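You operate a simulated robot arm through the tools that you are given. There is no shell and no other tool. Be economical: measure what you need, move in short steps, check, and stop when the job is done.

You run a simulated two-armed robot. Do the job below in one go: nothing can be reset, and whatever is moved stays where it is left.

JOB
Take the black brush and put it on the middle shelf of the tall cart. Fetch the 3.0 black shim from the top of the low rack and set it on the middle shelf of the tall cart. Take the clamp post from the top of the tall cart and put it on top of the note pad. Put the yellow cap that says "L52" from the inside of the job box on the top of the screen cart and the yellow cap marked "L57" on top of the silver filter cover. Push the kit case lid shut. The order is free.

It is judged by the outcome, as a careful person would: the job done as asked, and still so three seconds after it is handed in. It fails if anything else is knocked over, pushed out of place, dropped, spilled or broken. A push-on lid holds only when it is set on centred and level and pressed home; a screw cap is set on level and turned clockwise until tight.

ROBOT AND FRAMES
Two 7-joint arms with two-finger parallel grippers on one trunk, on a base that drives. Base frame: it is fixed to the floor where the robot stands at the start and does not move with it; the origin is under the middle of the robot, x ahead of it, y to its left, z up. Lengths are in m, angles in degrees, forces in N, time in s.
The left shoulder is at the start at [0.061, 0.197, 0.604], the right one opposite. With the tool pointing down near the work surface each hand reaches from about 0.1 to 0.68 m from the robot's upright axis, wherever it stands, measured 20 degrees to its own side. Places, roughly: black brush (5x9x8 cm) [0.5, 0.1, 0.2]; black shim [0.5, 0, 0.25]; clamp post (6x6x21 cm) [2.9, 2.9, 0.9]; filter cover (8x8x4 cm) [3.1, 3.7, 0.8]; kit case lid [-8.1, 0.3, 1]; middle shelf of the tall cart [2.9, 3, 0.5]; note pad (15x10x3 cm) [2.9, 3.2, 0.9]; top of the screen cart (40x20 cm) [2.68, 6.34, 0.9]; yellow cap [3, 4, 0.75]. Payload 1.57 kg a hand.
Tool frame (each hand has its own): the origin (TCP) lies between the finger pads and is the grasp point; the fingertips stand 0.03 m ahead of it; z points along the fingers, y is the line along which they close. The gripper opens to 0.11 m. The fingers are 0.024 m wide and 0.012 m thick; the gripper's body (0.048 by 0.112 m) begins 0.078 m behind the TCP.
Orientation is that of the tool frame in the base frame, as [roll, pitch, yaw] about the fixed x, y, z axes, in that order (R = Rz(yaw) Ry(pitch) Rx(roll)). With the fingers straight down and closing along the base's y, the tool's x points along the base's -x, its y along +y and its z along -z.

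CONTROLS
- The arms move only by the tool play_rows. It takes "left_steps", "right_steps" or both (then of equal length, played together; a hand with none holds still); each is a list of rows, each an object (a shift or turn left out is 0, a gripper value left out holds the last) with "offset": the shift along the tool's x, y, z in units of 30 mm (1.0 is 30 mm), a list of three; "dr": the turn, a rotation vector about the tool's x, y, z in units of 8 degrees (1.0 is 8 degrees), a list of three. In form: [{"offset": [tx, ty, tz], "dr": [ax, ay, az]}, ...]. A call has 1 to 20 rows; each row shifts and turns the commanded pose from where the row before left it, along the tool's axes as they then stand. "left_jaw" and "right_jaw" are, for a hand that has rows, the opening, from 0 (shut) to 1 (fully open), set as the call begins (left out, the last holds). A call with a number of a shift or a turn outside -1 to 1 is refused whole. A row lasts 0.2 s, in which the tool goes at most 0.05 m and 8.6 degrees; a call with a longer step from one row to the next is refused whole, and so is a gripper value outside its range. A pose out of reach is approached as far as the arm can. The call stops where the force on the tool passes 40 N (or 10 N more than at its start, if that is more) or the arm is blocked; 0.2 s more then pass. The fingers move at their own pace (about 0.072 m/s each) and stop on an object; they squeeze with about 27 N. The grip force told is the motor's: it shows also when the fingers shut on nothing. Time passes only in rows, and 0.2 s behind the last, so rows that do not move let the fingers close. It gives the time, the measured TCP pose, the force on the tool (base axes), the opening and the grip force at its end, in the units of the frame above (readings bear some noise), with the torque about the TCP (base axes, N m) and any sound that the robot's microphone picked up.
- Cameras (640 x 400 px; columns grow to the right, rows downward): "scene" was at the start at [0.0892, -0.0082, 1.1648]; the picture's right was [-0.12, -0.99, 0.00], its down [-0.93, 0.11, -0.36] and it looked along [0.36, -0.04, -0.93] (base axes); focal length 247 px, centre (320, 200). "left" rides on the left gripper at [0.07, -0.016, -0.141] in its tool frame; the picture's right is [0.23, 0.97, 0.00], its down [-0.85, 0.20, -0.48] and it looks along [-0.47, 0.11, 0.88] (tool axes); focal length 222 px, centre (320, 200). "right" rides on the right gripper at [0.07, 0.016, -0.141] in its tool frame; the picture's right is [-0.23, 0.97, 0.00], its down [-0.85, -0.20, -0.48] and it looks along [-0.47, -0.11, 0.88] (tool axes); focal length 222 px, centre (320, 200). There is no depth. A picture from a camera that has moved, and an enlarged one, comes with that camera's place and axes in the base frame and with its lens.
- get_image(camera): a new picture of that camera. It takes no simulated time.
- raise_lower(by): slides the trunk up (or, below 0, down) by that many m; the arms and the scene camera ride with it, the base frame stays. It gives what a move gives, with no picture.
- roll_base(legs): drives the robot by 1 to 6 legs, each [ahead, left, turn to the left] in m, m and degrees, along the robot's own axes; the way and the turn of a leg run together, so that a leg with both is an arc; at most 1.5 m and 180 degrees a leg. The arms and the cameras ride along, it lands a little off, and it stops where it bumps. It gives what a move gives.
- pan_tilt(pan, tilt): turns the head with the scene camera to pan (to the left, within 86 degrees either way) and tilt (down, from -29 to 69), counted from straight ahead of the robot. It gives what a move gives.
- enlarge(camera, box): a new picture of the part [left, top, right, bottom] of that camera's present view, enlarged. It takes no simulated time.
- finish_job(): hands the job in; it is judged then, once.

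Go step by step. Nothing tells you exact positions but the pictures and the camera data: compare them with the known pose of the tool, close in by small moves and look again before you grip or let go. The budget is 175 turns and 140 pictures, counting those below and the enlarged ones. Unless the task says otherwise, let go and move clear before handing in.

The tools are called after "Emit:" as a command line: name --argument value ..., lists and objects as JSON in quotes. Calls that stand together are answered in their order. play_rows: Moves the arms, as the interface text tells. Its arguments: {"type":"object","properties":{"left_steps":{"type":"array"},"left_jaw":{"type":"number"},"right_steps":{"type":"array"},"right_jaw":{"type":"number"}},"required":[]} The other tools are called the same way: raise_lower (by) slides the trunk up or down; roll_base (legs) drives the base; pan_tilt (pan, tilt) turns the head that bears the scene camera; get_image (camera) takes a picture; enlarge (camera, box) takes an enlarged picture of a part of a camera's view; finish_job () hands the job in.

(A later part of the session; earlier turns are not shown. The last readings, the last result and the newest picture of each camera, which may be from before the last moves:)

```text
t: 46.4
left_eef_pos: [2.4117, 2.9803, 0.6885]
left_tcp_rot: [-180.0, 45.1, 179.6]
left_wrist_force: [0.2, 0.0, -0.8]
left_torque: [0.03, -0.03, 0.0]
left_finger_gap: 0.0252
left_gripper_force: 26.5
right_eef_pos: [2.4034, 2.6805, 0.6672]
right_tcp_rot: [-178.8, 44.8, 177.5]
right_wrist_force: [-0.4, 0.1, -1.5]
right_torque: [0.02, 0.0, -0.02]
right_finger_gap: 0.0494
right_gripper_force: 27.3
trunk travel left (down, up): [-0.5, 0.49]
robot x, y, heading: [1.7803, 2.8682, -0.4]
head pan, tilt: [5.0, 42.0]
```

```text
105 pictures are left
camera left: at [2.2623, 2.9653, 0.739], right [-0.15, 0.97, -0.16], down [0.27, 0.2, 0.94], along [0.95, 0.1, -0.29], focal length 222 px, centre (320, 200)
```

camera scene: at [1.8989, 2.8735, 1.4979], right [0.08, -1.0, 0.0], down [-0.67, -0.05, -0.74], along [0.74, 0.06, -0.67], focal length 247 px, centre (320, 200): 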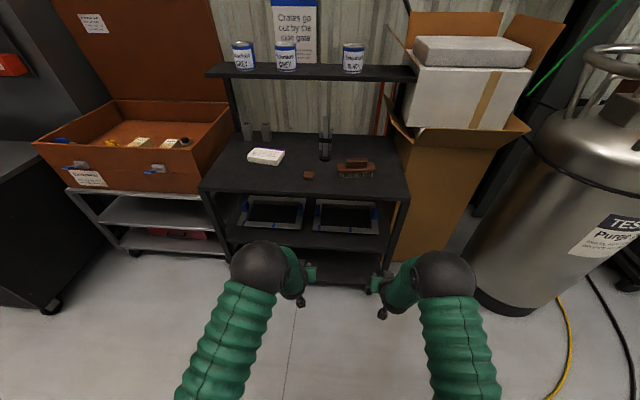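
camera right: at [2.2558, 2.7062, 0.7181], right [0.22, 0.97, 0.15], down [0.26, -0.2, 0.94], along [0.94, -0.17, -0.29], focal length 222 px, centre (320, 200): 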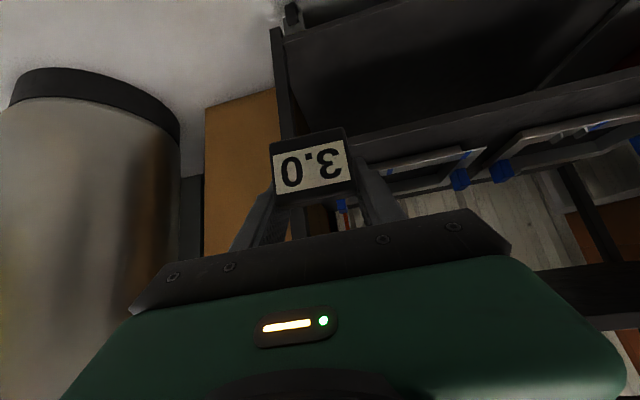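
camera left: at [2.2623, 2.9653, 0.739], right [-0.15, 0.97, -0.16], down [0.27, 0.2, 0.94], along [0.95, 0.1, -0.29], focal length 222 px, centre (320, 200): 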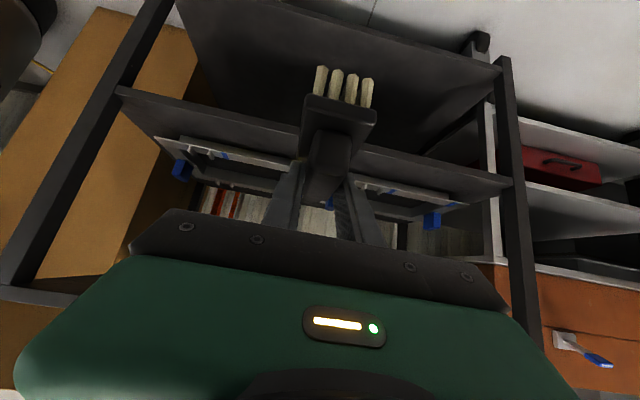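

Emit:
enlarge --camera "left" --box '[110, 60, 530, 260]'

Emit:
enlarge --camera "scene" --box '[200, 100, 440, 260]'

```text
1.52 times, centred on (320, 160) of left
camera zoom: at [2.2623, 2.9653, 0.739], right [-0.15, 0.97, -0.16], down [0.27, 0.2, 0.94], along [0.95, 0.1, -0.29], focal length 338 px, centre (320, 261)
```

zoom: 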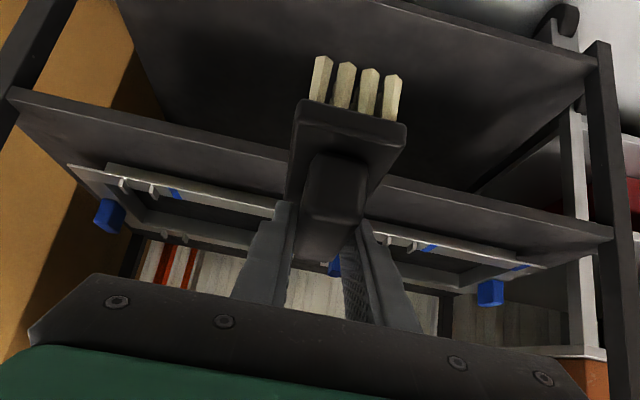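

```text
2.50 times, centred on (320, 180) of scene
camera zoom: at [1.8989, 2.8735, 1.4979], right [0.08, -1.0, 0.0], down [-0.67, -0.05, -0.74], along [0.74, 0.06, -0.67], focal length 618 px, centre (320, 250)
```

zoom: 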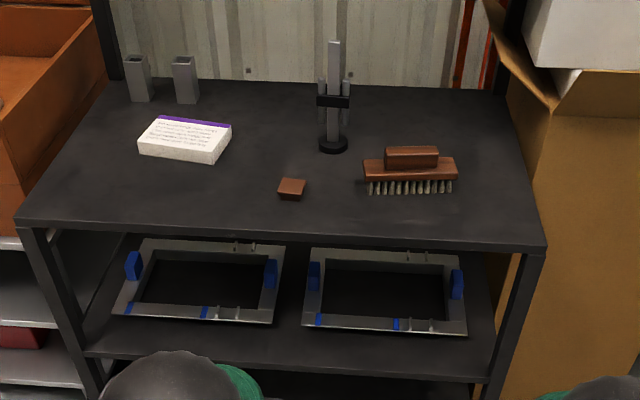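

Strip is ~10 cm deep, gap between frames ~5.4 cm at y≈3.00. I adjust hand positions laterally, lower the trunk a bit, and drive in.

Emit:
play_rows --left_steps '[{"offset": [0, 0.4, 0]}, {"offset": [0, 0.4, 0]}, {}]' --right_steps '[{"offset": [0, 0.9, 0], "dr": [-0.2, 0, -0.2]}, {"offset": [0, 0.9, 0]}, {}]'

Emit:
raise_lower --by -0.045

Emit:
roll_base --legs '[[0.2, 0, 0.4]]'

Emit:
enlarge --camera "left" --box '[110, 20, 530, 260]'

Emit:
get_image --camera "right"

```text
t: 47.2
left_eef_pos: [2.4122, 3.0044, 0.6875]
left_tcp_rot: [-180.0, 45.1, 179.6]
left_wrist_force: [-0.2, 0.1, -0.5]
left_torque: [-0.01, 0.02, -0.01]
left_finger_gap: 0.0255
left_gripper_force: 27.0
right_eef_pos: [2.4047, 2.7342, 0.667]
right_tcp_rot: [-178.8, 44.7, 179.8]
right_wrist_force: [0.1, 0.0, -0.6]
right_torque: [0.0, 0.02, 0.01]
right_finger_gap: 0.0498
right_gripper_force: 26.3
trunk travel left (down, up): [-0.5, 0.49]
robot x, y, heading: [1.7814, 2.8688, -0.5]
head pan, tilt: [5.0, 42.0]
```

```text
t: 48.0
left_eef_pos: [2.4124, 3.0044, 0.6434]
left_tcp_rot: [180.0, 45.2, 179.6]
left_wrist_force: [-0.5, -0.3, -1.7]
left_torque: [-0.02, 0.0, 0.0]
left_finger_gap: 0.0254
left_gripper_force: 26.3
right_eef_pos: [2.4053, 2.7348, 0.6239]
right_tcp_rot: [-178.8, 44.8, 179.8]
right_wrist_force: [0.5, -0.2, -1.0]
right_torque: [0.01, -0.02, -0.01]
right_finger_gap: 0.0495
right_gripper_force: 27.0
trunk travel left (down, up): [-0.455, 0.535]
robot x, y, heading: [1.7797, 2.8689, -0.7]
head pan, tilt: [5.0, 42.0]
```

```text
t: 49.6
left_eef_pos: [2.6114, 3.0096, 0.643]
left_tcp_rot: [179.9, 45.1, -180.0]
left_wrist_force: [0.4, 0.4, -2.2]
left_torque: [-0.01, 0.0, 0.01]
left_finger_gap: 0.0256
left_gripper_force: 27.4
right_eef_pos: [2.6062, 2.7387, 0.6218]
right_tcp_rot: [-178.8, 44.8, -179.6]
right_wrist_force: [0.3, -0.6, -1.0]
right_torque: [-0.03, -0.04, 0.03]
right_finger_gap: 0.0496
right_gripper_force: 26.7
trunk travel left (down, up): [-0.455, 0.535]
robot x, y, heading: [1.9794, 2.8684, 0.2]
head pan, tilt: [5.0, 42.0]
```

```text
1.52 times, centred on (320, 140) of left
camera zoom: at [2.4616, 2.993, 0.6929], right [-0.16, 0.97, -0.16], down [0.26, 0.2, 0.94], along [0.95, 0.11, -0.29], focal length 338 px, centre (320, 291)
```

zoom: 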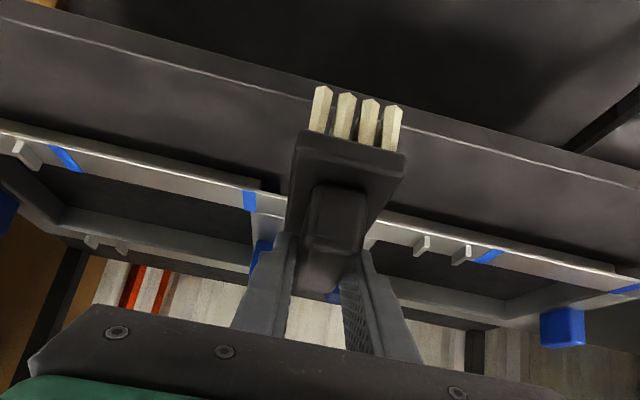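

```text
101 pictures are left
camera right: at [2.4581, 2.7578, 0.6723], right [0.17, 0.97, 0.14], down [0.27, -0.19, 0.94], along [0.95, -0.12, -0.29], focal length 222 px, centre (320, 200)
```

right: 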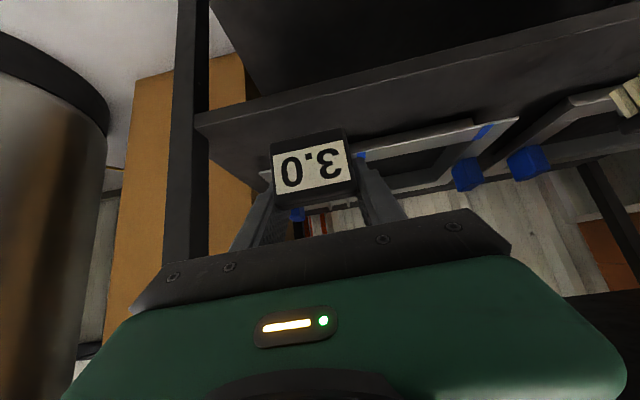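

Shelf edge x≈2.633, frame front ≈2.74. Advance the brush 63 mm and lower most of the way.

Emit:
play_rows --left_steps '[{"offset": [-0.5, -0.05, 0.5]}, {"offset": [-0.5, -0.05, 0.5]}, {"offset": [-0.49, -0.05, 0.49]}, {"offset": [0.35, 0, 0.35]}, {"offset": [0.35, 0, 0.35]}, {}]'

Emit:
enlarge --camera "left" --box '[180, 30, 460, 210]'

```text
t: 51.0
left_eef_pos: [2.6723, 3.0043, 0.6136]
left_tcp_rot: [-180.0, 45.4, -179.9]
left_wrist_force: [-0.5, -0.2, -0.2]
left_torque: [0.01, -0.02, 0.0]
left_finger_gap: 0.0254
left_gripper_force: 27.2
right_eef_pos: [2.605, 2.7377, 0.6247]
right_tcp_rot: [-178.8, 44.9, -179.6]
right_wrist_force: [-0.4, -0.1, -1.4]
right_torque: [-0.01, -0.02, -0.02]
right_finger_gap: 0.0493
right_gripper_force: 27.0
trunk travel left (down, up): [-0.455, 0.535]
robot x, y, heading: [1.9786, 2.8662, 0.3]
head pan, tilt: [5.0, 42.0]
```

```text
2.22 times, centred on (320, 120) of left
camera zoom: at [2.5231, 2.9882, 0.6641], right [-0.16, 0.97, -0.16], down [0.26, 0.2, 0.94], along [0.95, 0.11, -0.29], focal length 494 px, centre (320, 378)
```

zoom: 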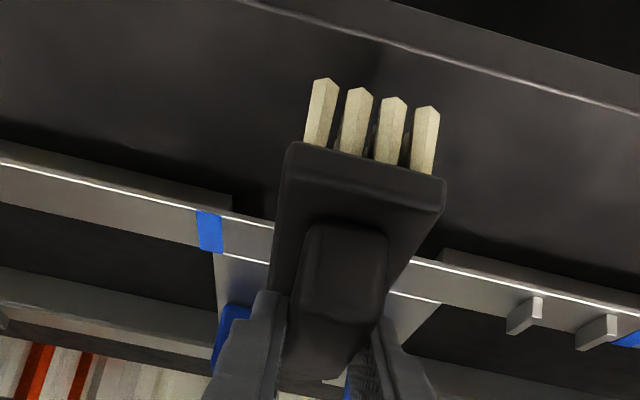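

Emit:
play_rows --left_steps '[{"offset": [0.2, 0, 0.2]}, {"offset": [0.1, 0, 0.1]}, {}]'

```text
t: 51.8
left_eef_pos: [2.6722, 3.0053, 0.6012]
left_tcp_rot: [-180.0, 45.2, -179.9]
left_wrist_force: [0.2, 0.0, -1.5]
left_torque: [-0.03, -0.01, 0.01]
left_finger_gap: 0.0256
left_gripper_force: 26.9
right_eef_pos: [2.605, 2.7404, 0.6242]
right_tcp_rot: [-178.8, 44.7, -179.6]
right_wrist_force: [0.5, -0.9, -0.6]
right_torque: [0.04, -0.02, 0.0]
right_finger_gap: 0.0492
right_gripper_force: 26.5
trunk travel left (down, up): [-0.455, 0.535]
robot x, y, heading: [1.9822, 2.8669, -0.2]
head pan, tilt: [5.0, 42.0]
```

Emit:
play_rows --left_steps '[{"offset": [0.1, 0, 0.1]}, {}]'

Emit:
enlarge --camera "left" --box '[180, 30, 460, 210]'

```text
t: 52.4
left_eef_pos: [2.6731, 3.0046, 0.5967]
left_tcp_rot: [180.0, 45.4, -179.9]
left_wrist_force: [-0.4, -0.5, -1.7]
left_torque: [-0.02, -0.02, -0.01]
left_finger_gap: 0.0255
left_gripper_force: 27.3
right_eef_pos: [2.6043, 2.7397, 0.6241]
right_tcp_rot: [-178.8, 45.0, -179.7]
right_wrist_force: [0.5, -0.3, -0.5]
right_torque: [-0.03, 0.0, 0.0]
right_finger_gap: 0.0495
right_gripper_force: 26.8
trunk travel left (down, up): [-0.455, 0.535]
robot x, y, heading: [1.9766, 2.8709, 0.0]
head pan, tilt: [5.0, 42.0]
```

```text
2.22 times, centred on (320, 120) of left
camera zoom: at [2.5231, 2.9885, 0.647], right [-0.16, 0.97, -0.16], down [0.26, 0.2, 0.94], along [0.95, 0.11, -0.29], focal length 494 px, centre (320, 378)
```

zoom: 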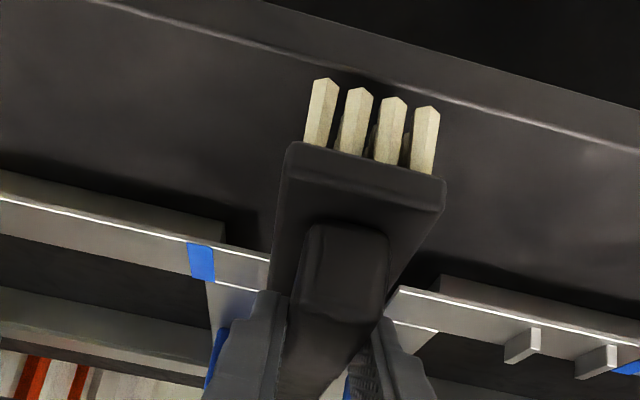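

Emit:
play_rows --left_steps '[{"offset": [0.08, 0, 0.08]}, {"offset": [0.06, 0, 0.06]}, {}]'

```text
t: 53.2
left_eef_pos: [2.6718, 3.0046, 0.5903]
left_tcp_rot: [-180.0, 45.1, -179.9]
left_wrist_force: [0.2, -1.3, -1.6]
left_torque: [0.02, -0.01, -0.02]
left_finger_gap: 0.0254
left_gripper_force: 27.1
right_eef_pos: [2.605, 2.7402, 0.624]
right_tcp_rot: [-178.7, 44.9, -179.7]
right_wrist_force: [-0.1, 0.2, -0.5]
right_torque: [0.01, -0.03, -0.03]
right_finger_gap: 0.0495
right_gripper_force: 27.0
trunk travel left (down, up): [-0.455, 0.535]
robot x, y, heading: [1.9803, 2.871, 0.2]
head pan, tilt: [5.0, 42.0]
```

Still no contact; re-triangulating gives shelf z≈0.505, edge x≈2.648, so I shift the brush 22 mm deeper before lowering on.

Emit:
play_rows --left_steps '[{"offset": [-0.26, 0, 0.26]}, {"offset": [-0.26, 0, 0.26]}, {"offset": [0.08, 0, 0.08]}, {}]'

Emit:
enlarge --camera "left" --box '[180, 30, 460, 210]'

```text
t: 54.2
left_eef_pos: [2.6937, 3.0057, 0.5876]
left_tcp_rot: [-179.9, 45.2, -179.9]
left_wrist_force: [0.1, 0.0, -1.2]
left_torque: [0.0, 0.01, -0.02]
left_finger_gap: 0.0255
left_gripper_force: 27.5
right_eef_pos: [2.6047, 2.7399, 0.6224]
right_tcp_rot: [-178.8, 44.9, -179.6]
right_wrist_force: [-0.3, -0.6, -1.4]
right_torque: [-0.01, -0.02, -0.03]
right_finger_gap: 0.0493
right_gripper_force: 26.9
trunk travel left (down, up): [-0.455, 0.535]
robot x, y, heading: [1.9813, 2.8689, 0.3]
head pan, tilt: [5.0, 42.0]
```

```text
2.22 times, centred on (320, 120) of left
camera zoom: at [2.5448, 2.989, 0.638], right [-0.16, 0.97, -0.16], down [0.26, 0.2, 0.94], along [0.95, 0.11, -0.29], focal length 494 px, centre (320, 378)
```

zoom: 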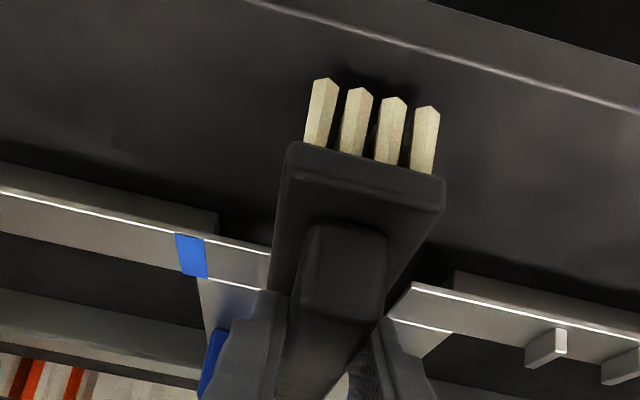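

Good placement in depth; lower on to contact.

Emit:
play_rows --left_steps '[{"offset": [0.08, 0, 0.08]}, {"offset": [0.05, 0, 0.05]}, {}]'

```text
t: 55.0
left_eef_pos: [2.6944, 3.005, 0.5827]
left_tcp_rot: [-180.0, 45.2, -179.9]
left_wrist_force: [-0.3, 0.2, -0.7]
left_torque: [-0.02, 0.01, 0.02]
left_finger_gap: 0.0256
left_gripper_force: 27.1
right_eef_pos: [2.6044, 2.7396, 0.623]
right_tcp_rot: [-178.8, 44.9, -179.7]
right_wrist_force: [0.3, 0.1, -1.5]
right_torque: [-0.05, 0.03, -0.04]
right_finger_gap: 0.0495
right_gripper_force: 26.9
trunk travel left (down, up): [-0.455, 0.535]
robot x, y, heading: [1.98, 2.8705, -0.0]
head pan, tilt: [5.0, 42.0]
```

Emit:
play_rows --left_steps '[{"offset": [0.06, 0, 0.06]}, {"offset": [0.06, 0, 0.06]}, {}]'

```text
t: 55.8
left_eef_pos: [2.6959, 3.0045, 0.5802]
left_tcp_rot: [180.0, 45.5, -179.9]
left_wrist_force: [-1.6, 2.1, 14.1]
left_torque: [-0.23, -0.52, 0.03]
left_finger_gap: 0.0257
left_gripper_force: 26.7
right_eef_pos: [2.6047, 2.7406, 0.6243]
right_tcp_rot: [-178.8, 45.0, -179.7]
right_wrist_force: [-0.7, -0.5, -0.9]
right_torque: [0.01, -0.01, -0.02]
right_finger_gap: 0.0495
right_gripper_force: 27.1
trunk travel left (down, up): [-0.455, 0.535]
robot x, y, heading: [1.9794, 2.8675, -0.2]
head pan, tilt: [5.0, 42.0]
```

Contact. Ease off slightly and release.

Emit:
play_rows --left_steps '[{"offset": [-0.04, 0, -0.04]}, {}]'

Emit:
play_rows --left_jaw 0.45 --left_steps '[{}, {}, {}]'

Emit:
play_rows --left_steps '[{"offset": [0, 0, -0.5]}, {"offset": [0, 0, -1]}, {"offset": [0, 0, -1]}, {"offset": [0.4, 0, -1]}, {"offset": [0.7, 0, -0.7]}]'

Emit:
get_image --camera "left"

```text
t: 56.4
left_eef_pos: [2.6931, 3.005, 0.5794]
left_tcp_rot: [179.9, 45.4, -179.9]
left_wrist_force: [4.0, 1.9, 10.9]
left_torque: [-0.13, -0.66, 0.18]
left_finger_gap: 0.0254
left_gripper_force: 26.8
right_eef_pos: [2.6035, 2.7395, 0.6241]
right_tcp_rot: [-178.8, 44.9, -179.8]
right_wrist_force: [0.2, -0.3, -1.1]
right_torque: [-0.01, -0.02, 0.02]
right_finger_gap: 0.0494
right_gripper_force: 27.0
trunk travel left (down, up): [-0.455, 0.535]
robot x, y, heading: [1.9767, 2.8684, 0.1]
head pan, tilt: [5.0, 42.0]
```

```text
t: 57.2
left_eef_pos: [2.695, 3.0045, 0.5781]
left_tcp_rot: [-180.0, 45.2, -179.9]
left_wrist_force: [0.5, -0.8, 0.1]
left_torque: [-0.01, 0.03, 0.01]
left_finger_gap: 0.0495
left_gripper_force: 0.1
right_eef_pos: [2.6043, 2.7393, 0.6235]
right_tcp_rot: [-178.9, 44.8, -179.7]
right_wrist_force: [0.0, 0.5, -1.5]
right_torque: [0.03, 0.0, -0.02]
right_finger_gap: 0.0496
right_gripper_force: 26.6
trunk travel left (down, up): [-0.455, 0.535]
robot x, y, heading: [1.9801, 2.869, -0.1]
head pan, tilt: [5.0, 42.0]
```

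```text
t: 58.4
left_eef_pos: [2.5806, 3.0059, 0.6429]
left_tcp_rot: [-179.9, 45.3, -179.9]
left_wrist_force: [0.2, -0.5, 0.0]
left_torque: [0.0, -0.02, 0.01]
left_finger_gap: 0.0495
left_gripper_force: 0.0
right_eef_pos: [2.6042, 2.741, 0.6246]
right_tcp_rot: [-178.8, 44.9, -179.7]
right_wrist_force: [0.1, -0.2, -1.3]
right_torque: [0.01, -0.01, -0.03]
right_finger_gap: 0.0493
right_gripper_force: 26.7
trunk travel left (down, up): [-0.455, 0.535]
robot x, y, heading: [1.9812, 2.8692, 0.1]
head pan, tilt: [5.0, 42.0]
```

```text
97 pictures are left
camera left: at [2.4318, 2.989, 0.6935], right [-0.16, 0.97, -0.16], down [0.26, 0.2, 0.94], along [0.95, 0.11, -0.29], focal length 222 px, centre (320, 200)
```

left: 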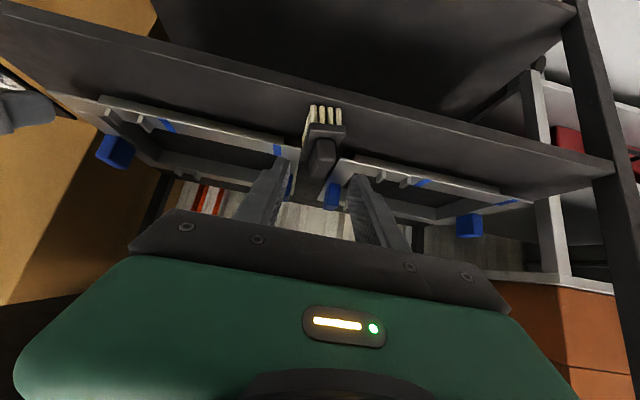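

The brush stands well on the shelf. Now the shim: forward 68 mm and down.

Emit:
play_rows --right_steps '[{"offset": [-0.53, 0, 0.53]}, {"offset": [-0.53, 0, 0.53]}, {"offset": [-0.53, 0, 0.53]}, {"offset": [0.5, 0, 0.5]}, {"offset": [0.5, 0, 0.5]}, {"offset": [0.4, 0, 0.4]}, {}]'

Emit:
get_image --camera "right"

```text
t: 60.0
left_eef_pos: [2.5819, 3.0062, 0.6446]
left_tcp_rot: [-180.0, 45.3, -179.9]
left_wrist_force: [-0.5, -0.7, 0.3]
left_torque: [0.02, -0.02, -0.02]
left_finger_gap: 0.0494
left_gripper_force: 0.1
right_eef_pos: [2.6734, 2.7381, 0.5634]
right_tcp_rot: [-178.8, 44.9, -179.7]
right_wrist_force: [-0.7, 0.6, -0.8]
right_torque: [-0.02, -0.04, -0.02]
right_finger_gap: 0.0493
right_gripper_force: 27.3
trunk travel left (down, up): [-0.455, 0.535]
robot x, y, heading: [1.9789, 2.8692, 0.2]
head pan, tilt: [5.0, 42.0]
```

```text
96 pictures are left
camera right: at [2.5243, 2.7565, 0.6136], right [0.17, 0.97, 0.15], down [0.27, -0.19, 0.95], along [0.95, -0.12, -0.29], focal length 222 px, centre (320, 200)
```

right: 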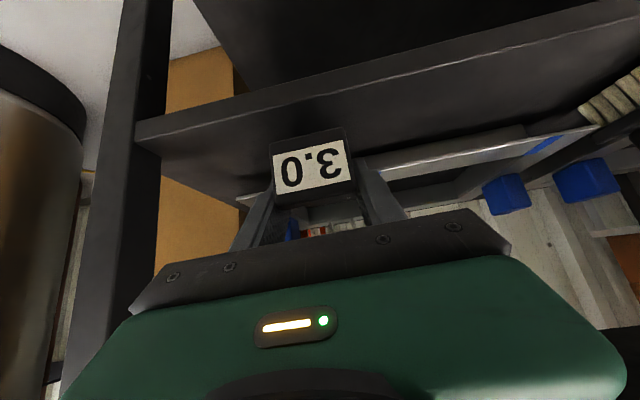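

Emit:
play_rows --right_steps '[{"offset": [0.25, 0, 0.25]}, {"offset": [0.2, 0, 0.2]}, {}]'

Emit:
play_rows --right_steps '[{"offset": [0.08, 0, 0.08]}, {"offset": [0.06, 0, 0.06]}, {}]'

Emit:
enlarge --camera "right" --box '[200, 60, 480, 240]'

```text
t: 60.8
left_eef_pos: [2.5809, 3.0048, 0.6432]
left_tcp_rot: [-180.0, 45.2, -179.9]
left_wrist_force: [0.4, 0.1, 0.6]
left_torque: [-0.03, 0.0, -0.03]
left_finger_gap: 0.0496
left_gripper_force: 0.0
right_eef_pos: [2.6735, 2.7377, 0.5444]
right_tcp_rot: [-178.8, 45.0, -179.8]
right_wrist_force: [-0.2, 0.0, 0.3]
right_torque: [0.01, -0.05, 0.01]
right_finger_gap: 0.0493
right_gripper_force: 27.2
trunk travel left (down, up): [-0.455, 0.535]
robot x, y, heading: [1.9791, 2.8662, -0.0]
head pan, tilt: [5.0, 42.0]
```

```text
t: 61.6
left_eef_pos: [2.5818, 3.0058, 0.6434]
left_tcp_rot: [-179.9, 45.2, -179.9]
left_wrist_force: [0.2, 1.4, 0.2]
left_torque: [0.03, 0.0, 0.04]
left_finger_gap: 0.0494
left_gripper_force: 0.0
right_eef_pos: [2.6731, 2.7381, 0.5379]
right_tcp_rot: [-178.8, 44.9, -179.6]
right_wrist_force: [0.1, -0.3, -1.0]
right_torque: [0.04, -0.03, 0.0]
right_finger_gap: 0.0494
right_gripper_force: 26.9
trunk travel left (down, up): [-0.455, 0.535]
robot x, y, heading: [1.9764, 2.8679, 0.2]
head pan, tilt: [5.0, 42.0]
```

```text
2.22 times, centred on (340, 150) of right
camera zoom: at [2.524, 2.7562, 0.5888], right [0.17, 0.97, 0.15], down [0.27, -0.19, 0.95], along [0.95, -0.12, -0.29], focal length 494 px, centre (276, 311)
```

zoom: 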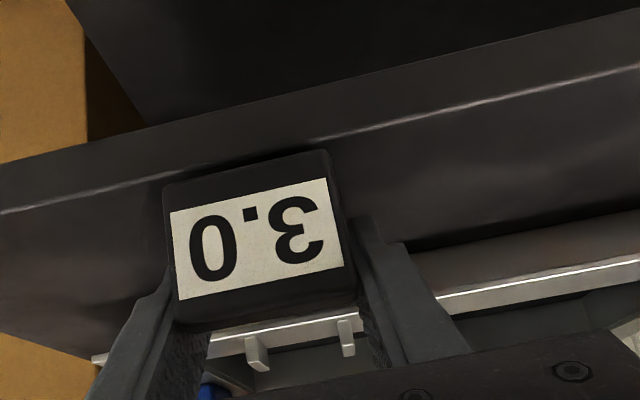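

The tab's front is right at the shelf edge; shift 13 mm deeper, then finish lowering.

Emit:
play_rows --right_steps '[{"offset": [-0.3, 0, 0.3]}, {"offset": [0.06, 0, 0.06]}, {"offset": [0.05, 0, 0.05]}, {}]'

Emit:
enlarge --camera "right" --box '[200, 60, 480, 240]'

```text
t: 62.6
left_eef_pos: [2.5813, 3.0048, 0.6431]
left_tcp_rot: [179.9, 45.2, -180.0]
left_wrist_force: [0.5, 0.3, -0.7]
left_torque: [-0.01, 0.0, 0.02]
left_finger_gap: 0.0494
left_gripper_force: 0.0
right_eef_pos: [2.685, 2.7374, 0.5331]
right_tcp_rot: [-178.7, 44.9, -179.7]
right_wrist_force: [0.2, -1.4, -0.5]
right_torque: [-0.05, 0.01, 0.01]
right_finger_gap: 0.0496
right_gripper_force: 27.4
trunk travel left (down, up): [-0.455, 0.535]
robot x, y, heading: [1.9759, 2.8697, 0.4]
head pan, tilt: [5.0, 42.0]
```

```text
2.22 times, centred on (340, 150) of right
camera zoom: at [2.5367, 2.756, 0.5838], right [0.17, 0.97, 0.15], down [0.27, -0.19, 0.95], along [0.95, -0.12, -0.29], focal length 494 px, centre (276, 311)
```

zoom: 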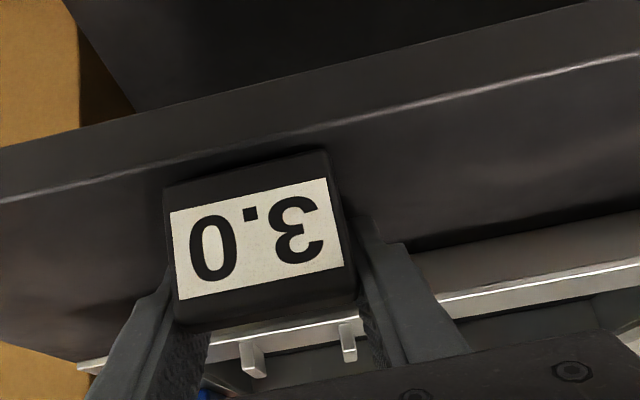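

Emit:
play_rows --right_steps '[{"offset": [0.05, 0, 0.05]}, {"offset": [0.04, 0, 0.04]}, {}]'

```text
t: 63.4
left_eef_pos: [2.581, 3.0055, 0.6435]
left_tcp_rot: [180.0, 45.2, -179.9]
left_wrist_force: [-1.1, -0.6, 0.3]
left_torque: [-0.03, 0.03, 0.02]
left_finger_gap: 0.0493
left_gripper_force: 0.1
right_eef_pos: [2.685, 2.7377, 0.5315]
right_tcp_rot: [-178.8, 45.0, -179.8]
right_wrist_force: [-2.3, 0.5, 5.1]
right_torque: [0.15, 0.21, 0.07]
right_finger_gap: 0.0494
right_gripper_force: 26.9
trunk travel left (down, up): [-0.455, 0.535]
robot x, y, heading: [1.9803, 2.8671, 0.2]
head pan, tilt: [5.0, 42.0]
```

Contact. Release and back out.

Emit:
play_rows --right_jaw 0.62 --right_steps '[{}, {}, {}]'

Emit:
play_rows --right_steps '[{"offset": [-0.1, 0, -0.1]}, {"offset": [-0.1, 0, -0.7]}, {"offset": [0, 0, -1]}, {"offset": [0.2, 0, -1]}, {"offset": [0.4, 0, -1]}]'

Emit:
get_image --camera "right"

```text
t: 64.2
left_eef_pos: [2.5827, 3.0053, 0.6428]
left_tcp_rot: [179.9, 45.3, -179.9]
left_wrist_force: [-0.4, -1.1, -0.1]
left_torque: [-0.01, -0.01, -0.03]
left_finger_gap: 0.0493
left_gripper_force: 0.0
right_eef_pos: [2.6851, 2.7363, 0.5308]
right_tcp_rot: [-178.9, 44.8, -179.7]
right_wrist_force: [-0.2, -0.7, 1.4]
right_torque: [0.04, 0.04, 0.04]
right_finger_gap: 0.0673
right_gripper_force: 0.0
trunk travel left (down, up): [-0.455, 0.535]
robot x, y, heading: [1.9797, 2.8674, -0.1]
head pan, tilt: [5.0, 42.0]
```

```text
t: 65.4
left_eef_pos: [2.5804, 3.0052, 0.6428]
left_tcp_rot: [-180.0, 45.3, -179.9]
left_wrist_force: [-0.7, 0.1, -0.2]
left_torque: [0.02, -0.04, -0.02]
left_finger_gap: 0.0494
left_gripper_force: 0.0
right_eef_pos: [2.5953, 2.7387, 0.6037]
right_tcp_rot: [-178.8, 45.0, -179.7]
right_wrist_force: [-0.2, -0.2, -0.5]
right_torque: [0.0, -0.01, -0.01]
right_finger_gap: 0.0681
right_gripper_force: 0.1
trunk travel left (down, up): [-0.455, 0.535]
robot x, y, heading: [1.9781, 2.8675, 0.2]
head pan, tilt: [5.0, 42.0]
```

```text
93 pictures are left
camera right: at [2.447, 2.7563, 0.6526], right [0.17, 0.97, 0.15], down [0.27, -0.19, 0.95], along [0.95, -0.12, -0.29], focal length 222 px, centre (320, 200)
```

right: 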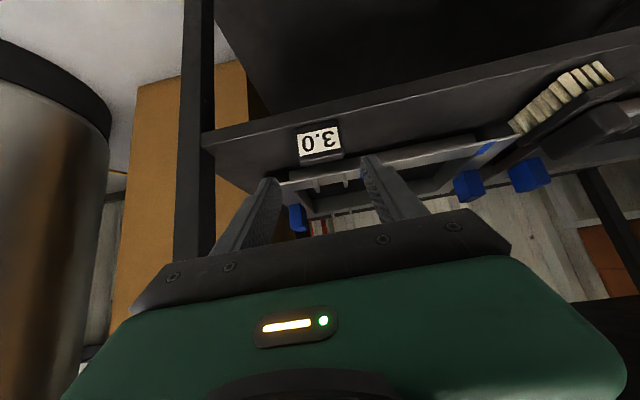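

Both items stand on the middle shelf. Next, the clamp post: back off, raise the trunk, and look at the cart top.

Emit:
roll_base --legs '[[-0.2, 0, 0]]'

Emit:
raise_lower --by 0.4

Emit:
pan_tilt --pan 8 --tilt 45

Emit:
get_image --camera "scene"

Emit:
get_image --camera "left"

```text
t: 67.0
left_eef_pos: [2.3841, 3.0056, 0.6428]
left_tcp_rot: [180.0, 45.3, -179.9]
left_wrist_force: [0.0, 0.1, -0.4]
left_torque: [0.01, -0.01, 0.0]
left_finger_gap: 0.0492
left_gripper_force: 0.0
right_eef_pos: [2.3992, 2.7387, 0.6035]
right_tcp_rot: [-178.8, 44.9, -179.5]
right_wrist_force: [0.1, -0.3, 0.9]
right_torque: [-0.02, -0.01, 0.0]
right_finger_gap: 0.0684
right_gripper_force: 0.2
trunk travel left (down, up): [-0.455, 0.535]
robot x, y, heading: [1.7839, 2.8679, 0.3]
head pan, tilt: [5.0, 42.0]
```

```text
t: 70.8
left_eef_pos: [2.3837, 3.0055, 1.0443]
left_tcp_rot: [-179.9, 45.4, -179.8]
left_wrist_force: [0.7, -0.1, -0.1]
left_torque: [0.0, -0.02, 0.03]
left_finger_gap: 0.0497
left_gripper_force: 0.0
right_eef_pos: [2.3998, 2.7378, 1.0031]
right_tcp_rot: [-178.8, 45.0, -179.7]
right_wrist_force: [0.2, 0.8, -0.2]
right_torque: [0.02, 0.03, 0.03]
right_finger_gap: 0.0682
right_gripper_force: 0.1
trunk travel left (down, up): [-0.855, 0.135]
robot x, y, heading: [1.7851, 2.8679, -0.2]
head pan, tilt: [5.0, 42.0]
```

```text
t: 71.5
left_eef_pos: [2.3837, 3.0054, 1.0441]
left_tcp_rot: [180.0, 45.5, -179.8]
left_wrist_force: [0.7, 0.3, -0.1]
left_torque: [0.0, -0.02, -0.04]
left_finger_gap: 0.0495
left_gripper_force: 0.0
right_eef_pos: [2.3985, 2.7378, 1.0025]
right_tcp_rot: [-178.8, 45.0, -179.6]
right_wrist_force: [0.2, 0.4, 0.5]
right_torque: [0.01, -0.01, -0.01]
right_finger_gap: 0.0684
right_gripper_force: 0.0
trunk travel left (down, up): [-0.855, 0.135]
robot x, y, heading: [1.7844, 2.8673, 0.3]
head pan, tilt: [8.0, 45.0]
```

```text
92 pictures are left
camera scene: at [1.8993, 2.8785, 1.8486], right [0.14, -0.99, 0.0], down [-0.7, -0.1, -0.71], along [0.7, 0.1, -0.71], focal length 247 px, centre (320, 200)
```

scene: 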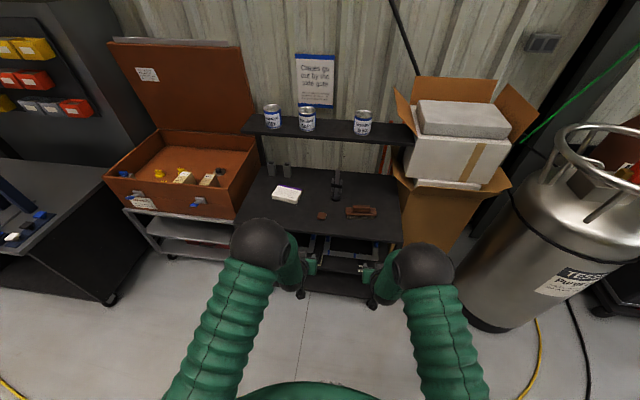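

```text
91 pictures are left
camera left: at [2.2344, 2.9892, 1.0942], right [-0.16, 0.97, -0.16], down [0.26, 0.2, 0.94], along [0.95, 0.11, -0.29], focal length 222 px, centre (320, 200)
```

left: 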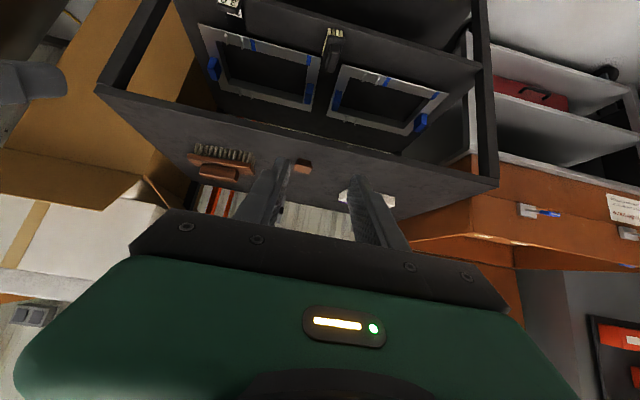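

Emit:
enlarge --camera "scene" --box '[230, 100, 430, 240]'

Emit:
get_image --camera "right"

```text
2.86 times, centred on (330, 170) of scene
camera zoom: at [1.8993, 2.8785, 1.8486], right [0.14, -0.99, 0.0], down [-0.7, -0.1, -0.71], along [0.7, 0.1, -0.71], focal length 706 px, centre (291, 286)
```

zoom: 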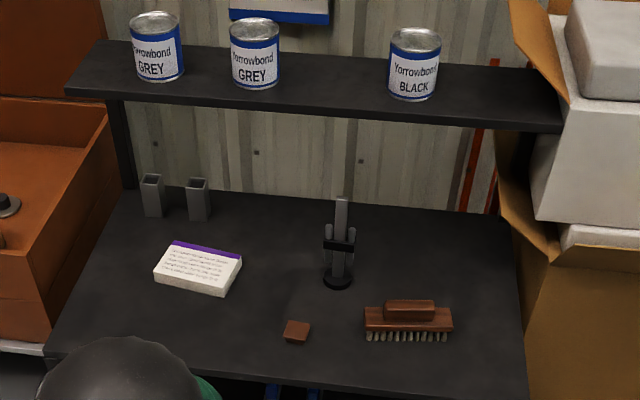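

```text
89 pictures are left
camera right: at [2.2503, 2.7562, 1.0531], right [0.17, 0.97, 0.15], down [0.26, -0.19, 0.95], along [0.95, -0.12, -0.29], focal length 222 px, centre (320, 200)
```

right: 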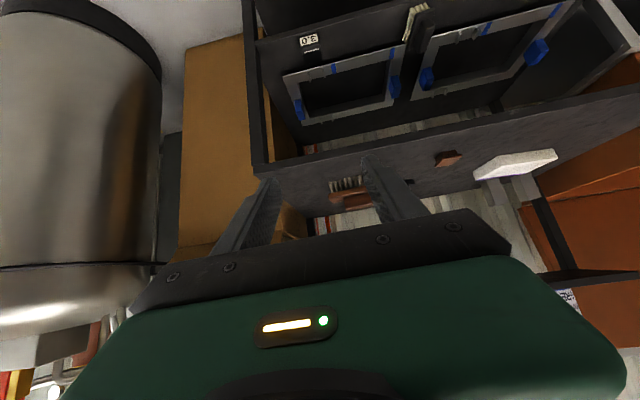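

Post: column free above the pins at z≈1.00–1.06, at (2.905, 2.93). Pad top centre (2.873, 3.204, 0.88). I shift the left hand in line, raise the right one, and drive in.

Emit:
play_rows --left_steps '[{"offset": [0, -0.85, 0]}, {"offset": [0, -0.85, 0]}, {"offset": [0, -0.83, 0]}, {}]' --right_steps '[{"offset": [-0.6, 0, -0.6]}, {"offset": [-0.6, 0, -0.6]}, {"offset": [-0.6, 0, -0.6]}, {}]'

Emit:
roll_base --legs '[[0.33, 0, 0]]'

Emit:
get_image --camera "left"

Emit:
get_image --camera "scene"

```text
t: 72.5
left_eef_pos: [2.3828, 2.9271, 1.0439]
left_tcp_rot: [-180.0, 45.3, -179.9]
left_wrist_force: [-0.6, 0.5, 0.2]
left_torque: [0.0, -0.02, 0.02]
left_finger_gap: 0.0495
left_gripper_force: 0.1
right_eef_pos: [2.3995, 2.7386, 1.081]
right_tcp_rot: [-178.8, 44.9, -179.6]
right_wrist_force: [0.1, 0.1, 0.3]
right_torque: [0.0, 0.02, -0.02]
right_finger_gap: 0.0681
right_gripper_force: 0.1
trunk travel left (down, up): [-0.855, 0.135]
robot x, y, heading: [1.7844, 2.864, 0.0]
head pan, tilt: [8.0, 45.0]
```

```text
t: 74.6
left_eef_pos: [2.71, 2.9297, 1.0462]
left_tcp_rot: [180.0, 45.4, -179.9]
left_wrist_force: [-0.1, -0.4, 0.8]
left_torque: [0.01, -0.02, 0.0]
left_finger_gap: 0.0498
left_gripper_force: 0.0
right_eef_pos: [2.7258, 2.7393, 1.0824]
right_tcp_rot: [-178.9, 45.0, -179.7]
right_wrist_force: [-0.2, -0.5, 0.1]
right_torque: [-0.03, 0.05, 0.0]
right_finger_gap: 0.0683
right_gripper_force: 0.0
trunk travel left (down, up): [-0.855, 0.135]
robot x, y, heading: [2.1145, 2.8681, 0.2]
head pan, tilt: [8.0, 45.0]
```

```text
88 pictures are left
camera left: at [2.5604, 2.9134, 1.095], right [-0.16, 0.97, -0.16], down [0.26, 0.2, 0.94], along [0.95, 0.11, -0.28], focal length 222 px, centre (320, 200)
```

left: 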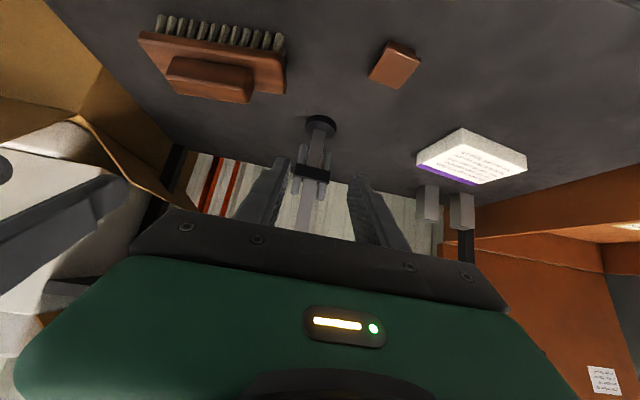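

```text
87 pictures are left
camera scene: at [2.2231, 2.8786, 1.8489], right [0.14, -0.99, 0.0], down [-0.7, -0.1, -0.71], along [0.7, 0.1, -0.71], focal length 247 px, centre (320, 200)
```

scene: 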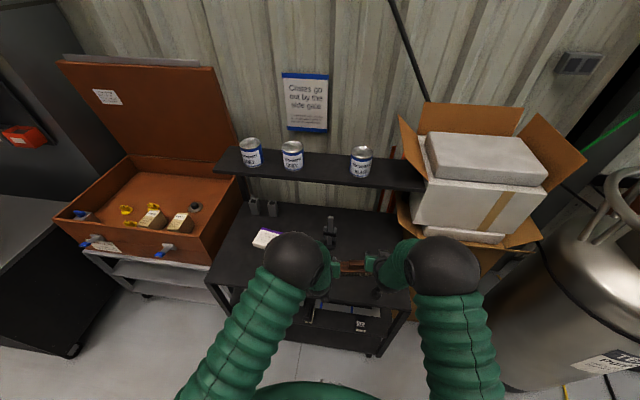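

Emit:
roll_base --legs '[[0.07, 0, 0]]'

Emit:
play_rows --left_steps '[{"offset": [-0.6, 0.15, 0.6]}, {"offset": [-0.6, 0, 0.6]}, {"offset": [-0.6, 0, 0.6]}, {}]'

Emit:
enlarge --camera "left" --box '[200, 80, 440, 240]'

```text
t: 75.7
left_eef_pos: [2.7718, 2.9298, 1.0506]
left_tcp_rot: [-179.9, 45.9, -179.8]
left_wrist_force: [-0.9, 0.2, 0.2]
left_torque: [-0.02, -0.01, 0.01]
left_finger_gap: 0.0493
left_gripper_force: 0.0
right_eef_pos: [2.7873, 2.7412, 1.0871]
right_tcp_rot: [-178.8, 45.6, -179.6]
right_wrist_force: [0.1, 0.3, 0.7]
right_torque: [-0.01, -0.03, 0.02]
right_finger_gap: 0.0684
right_gripper_force: 0.0
trunk travel left (down, up): [-0.855, 0.135]
robot x, y, heading: [2.183, 2.8706, 0.1]
head pan, tilt: [8.0, 45.0]
```

```text
t: 76.7
left_eef_pos: [2.8588, 2.936, 1.0445]
left_tcp_rot: [180.0, 45.2, -179.9]
left_wrist_force: [-0.5, -0.9, 0.4]
left_torque: [0.01, -0.02, 0.01]
left_finger_gap: 0.0497
left_gripper_force: 0.0
right_eef_pos: [2.7977, 2.7407, 1.0799]
right_tcp_rot: [-178.8, 45.1, -179.6]
right_wrist_force: [-0.4, 0.1, 0.2]
right_torque: [0.02, 0.01, -0.02]
right_finger_gap: 0.0682
right_gripper_force: 0.1
trunk travel left (down, up): [-0.855, 0.135]
robot x, y, heading: [2.1833, 2.8694, 0.1]
head pan, tilt: [8.0, 45.0]
```

```text
2.50 times, centred on (320, 160) of left
camera zoom: at [2.7081, 2.9192, 1.0944], right [-0.16, 0.97, -0.16], down [0.26, 0.2, 0.94], along [0.95, 0.11, -0.29], focal length 555 px, centre (320, 300)
```

zoom: 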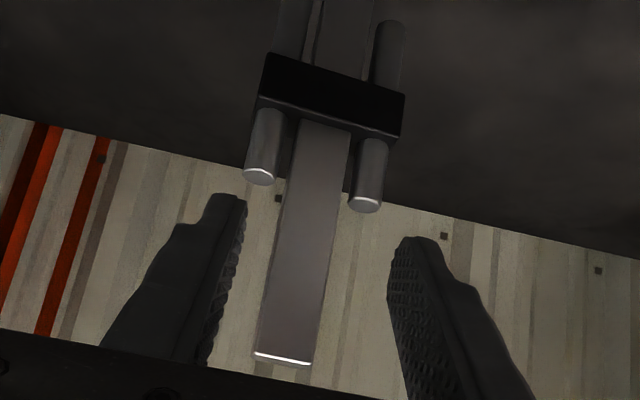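

Emit:
play_rows --left_steps '[{"offset": [-0.48, 0, 0.48]}, {"offset": [-0.48, 0, 0.48]}, {}]'

Emit:
enlarge --camera "left" --box '[200, 80, 440, 240]'

```text
t: 77.5
left_eef_pos: [2.8967, 2.9362, 1.0443]
left_tcp_rot: [-179.9, 45.6, -179.8]
left_wrist_force: [0.1, 0.4, -0.1]
left_torque: [0.02, 0.0, 0.02]
left_finger_gap: 0.0496
left_gripper_force: 0.1
right_eef_pos: [2.7952, 2.7416, 1.0803]
right_tcp_rot: [-178.8, 45.1, -179.6]
right_wrist_force: [0.3, 0.4, -1.1]
right_torque: [0.0, 0.01, -0.01]
right_finger_gap: 0.0683
right_gripper_force: 0.2
trunk travel left (down, up): [-0.855, 0.135]
robot x, y, heading: [2.1801, 2.868, 0.3]
head pan, tilt: [8.0, 45.0]
```

```text
2.50 times, centred on (320, 160) of left
camera zoom: at [2.7476, 2.92, 1.0952], right [-0.16, 0.97, -0.16], down [0.26, 0.2, 0.94], along [0.95, 0.11, -0.28], focal length 555 px, centre (320, 300)
```

zoom: 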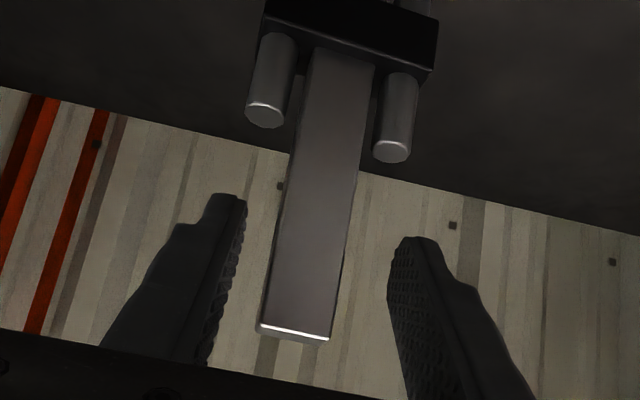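

Emit:
play_rows --left_steps '[{"offset": [-0.48, 0, 0.48]}, {}]'

Emit:
play_rows --left_jaw 0.0 --left_steps '[{}, {}, {}]'

Emit:
enlarge --camera "left" --box '[200, 80, 440, 240]'

```text
t: 78.0
left_eef_pos: [2.9184, 2.9362, 1.0456]
left_tcp_rot: [179.9, 45.4, -179.9]
left_wrist_force: [0.2, -0.5, 1.0]
left_torque: [-0.01, -0.02, 0.02]
left_finger_gap: 0.0494
left_gripper_force: 0.1
right_eef_pos: [2.7961, 2.7406, 1.0809]
right_tcp_rot: [-178.8, 45.1, -179.6]
right_wrist_force: [1.1, 0.1, 0.1]
right_torque: [0.02, 0.0, 0.03]
right_finger_gap: 0.0678
right_gripper_force: 0.1
trunk travel left (down, up): [-0.855, 0.135]
robot x, y, heading: [2.183, 2.868, 0.3]
head pan, tilt: [8.0, 45.0]
```

```text
t: 78.8
left_eef_pos: [2.9172, 2.9335, 1.0479]
left_tcp_rot: [179.9, 45.5, -180.0]
left_wrist_force: [2.3, -3.3, 2.5]
left_torque: [-0.54, -0.5, -0.01]
left_finger_gap: 0.0217
left_gripper_force: 26.7
right_eef_pos: [2.7956, 2.7395, 1.0815]
right_tcp_rot: [-178.8, 45.1, -179.6]
right_wrist_force: [0.1, 0.3, 0.3]
right_torque: [0.02, -0.03, 0.05]
right_finger_gap: 0.0684
right_gripper_force: 0.1
trunk travel left (down, up): [-0.855, 0.135]
robot x, y, heading: [2.1817, 2.869, 0.4]
head pan, tilt: [8.0, 45.0]
```

```text
2.50 times, centred on (320, 160) of left
camera zoom: at [2.7689, 2.9176, 1.0964], right [-0.16, 0.97, -0.16], down [0.26, 0.2, 0.95], along [0.95, 0.11, -0.28], focal length 555 px, centre (320, 300)
```

zoom: 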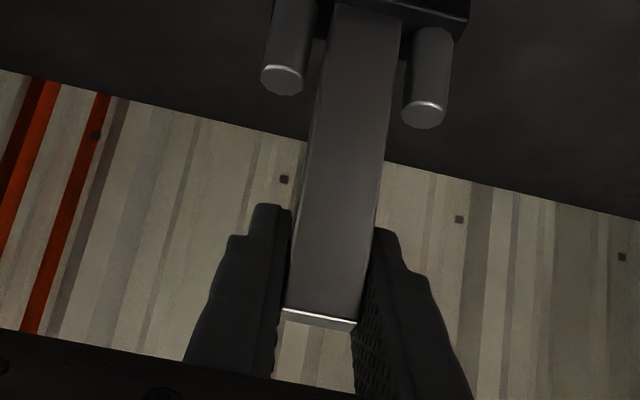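

Gripped. Lift 6 cm, carry to the pad.

Emit:
play_rows --left_steps '[{"offset": [-0.3, 0, -0.3]}, {"offset": [-0.6, 0, -0.6]}, {"offset": [-0.6, 0, -0.6]}, {"offset": [0.2, 0.9, -0.2]}, {"offset": [0.2, 0.9, -0.2]}, {"offset": [0.2, 0.9, -0.2]}, {"offset": [0.2, 0.9, -0.2]}, {"offset": [0, 0.9, 0]}, {"offset": [0, 0.9, 0]}, {"offset": [0, 0.9, 0]}, {"offset": [0, 0.9, 0]}, {"offset": [0, 0.9, 0]}, {"offset": [0, 0.85, 0]}, {}]'

Emit:
get_image --camera "left"

Emit:
get_image --camera "scene"

```text
t: 81.8
left_eef_pos: [2.8834, 3.2043, 1.1081]
left_tcp_rot: [-179.8, 45.4, -179.7]
left_wrist_force: [0.5, -0.3, -5.4]
left_torque: [-0.02, -0.04, -0.01]
left_finger_gap: 0.0217
left_gripper_force: 26.9
right_eef_pos: [2.7958, 2.7433, 1.0822]
right_tcp_rot: [-178.7, 45.1, -179.4]
right_wrist_force: [0.5, -0.3, 0.3]
right_torque: [0.03, 0.01, 0.0]
right_finger_gap: 0.0682
right_gripper_force: 0.1
trunk travel left (down, up): [-0.855, 0.135]
robot x, y, heading: [2.1843, 2.8689, 0.3]
head pan, tilt: [8.0, 45.0]
```

```text
83 pictures are left
camera left: at [2.7344, 3.1882, 1.1583], right [-0.16, 0.97, -0.16], down [0.26, 0.2, 0.94], along [0.95, 0.11, -0.28], focal length 222 px, centre (320, 200)
```

left: 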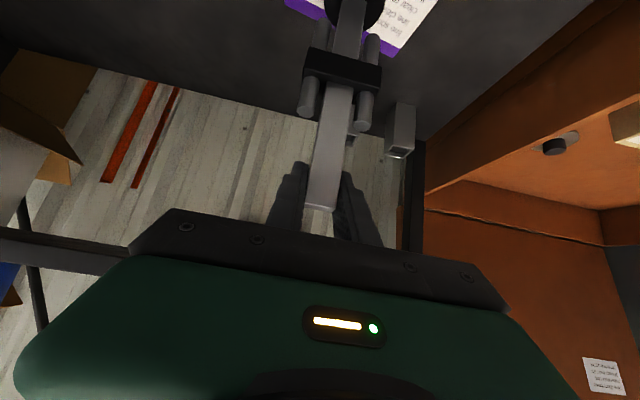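

```text
82 pictures are left
camera scene: at [2.3, 2.8833, 1.8484], right [0.14, -0.99, 0.0], down [-0.7, -0.1, -0.7], along [0.7, 0.1, -0.71], focal length 247 px, centre (320, 200)
```

scene: 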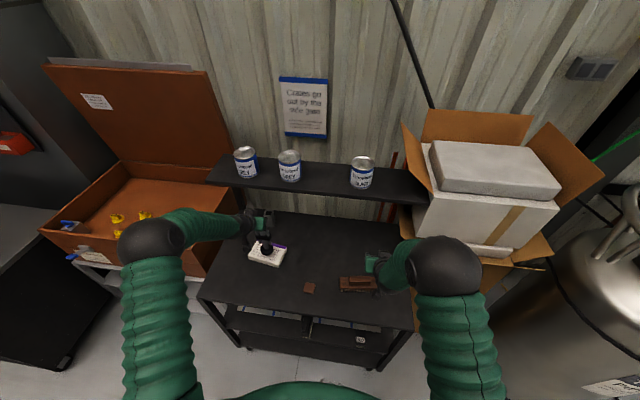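

Emit:
enlarge --camera "scene" --box '[210, 190, 330, 290]'

Emit:
enlarge --camera "left" --box '[260, 0, 460, 120]'

```text
4.00 times, centred on (270, 240) of scene
camera zoom: at [2.3, 2.8833, 1.8484], right [0.14, -0.99, 0.0], down [-0.7, -0.1, -0.7], along [0.7, 0.1, -0.71], focal length 989 px, centre (520, 40)
```

zoom: 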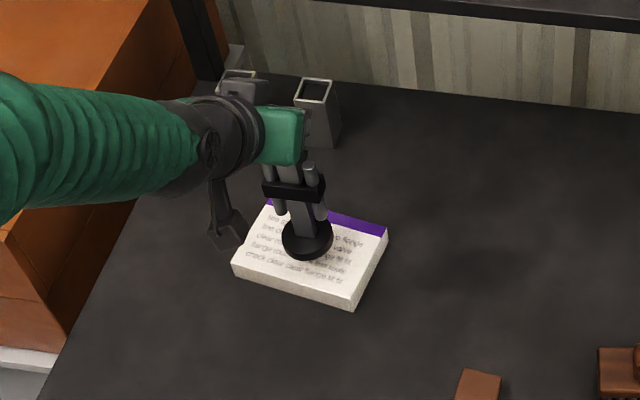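

```text
3.20 times, centred on (360, 60) of left
camera zoom: at [2.7344, 3.1882, 1.1583], right [-0.16, 0.97, -0.16], down [0.26, 0.2, 0.94], along [0.95, 0.11, -0.28], focal length 711 px, centre (192, 648)
```

zoom: 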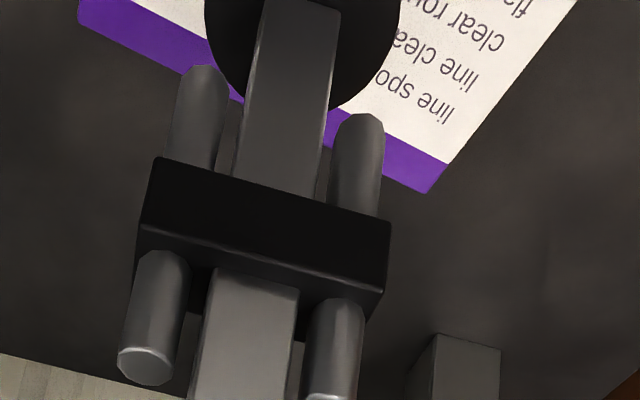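

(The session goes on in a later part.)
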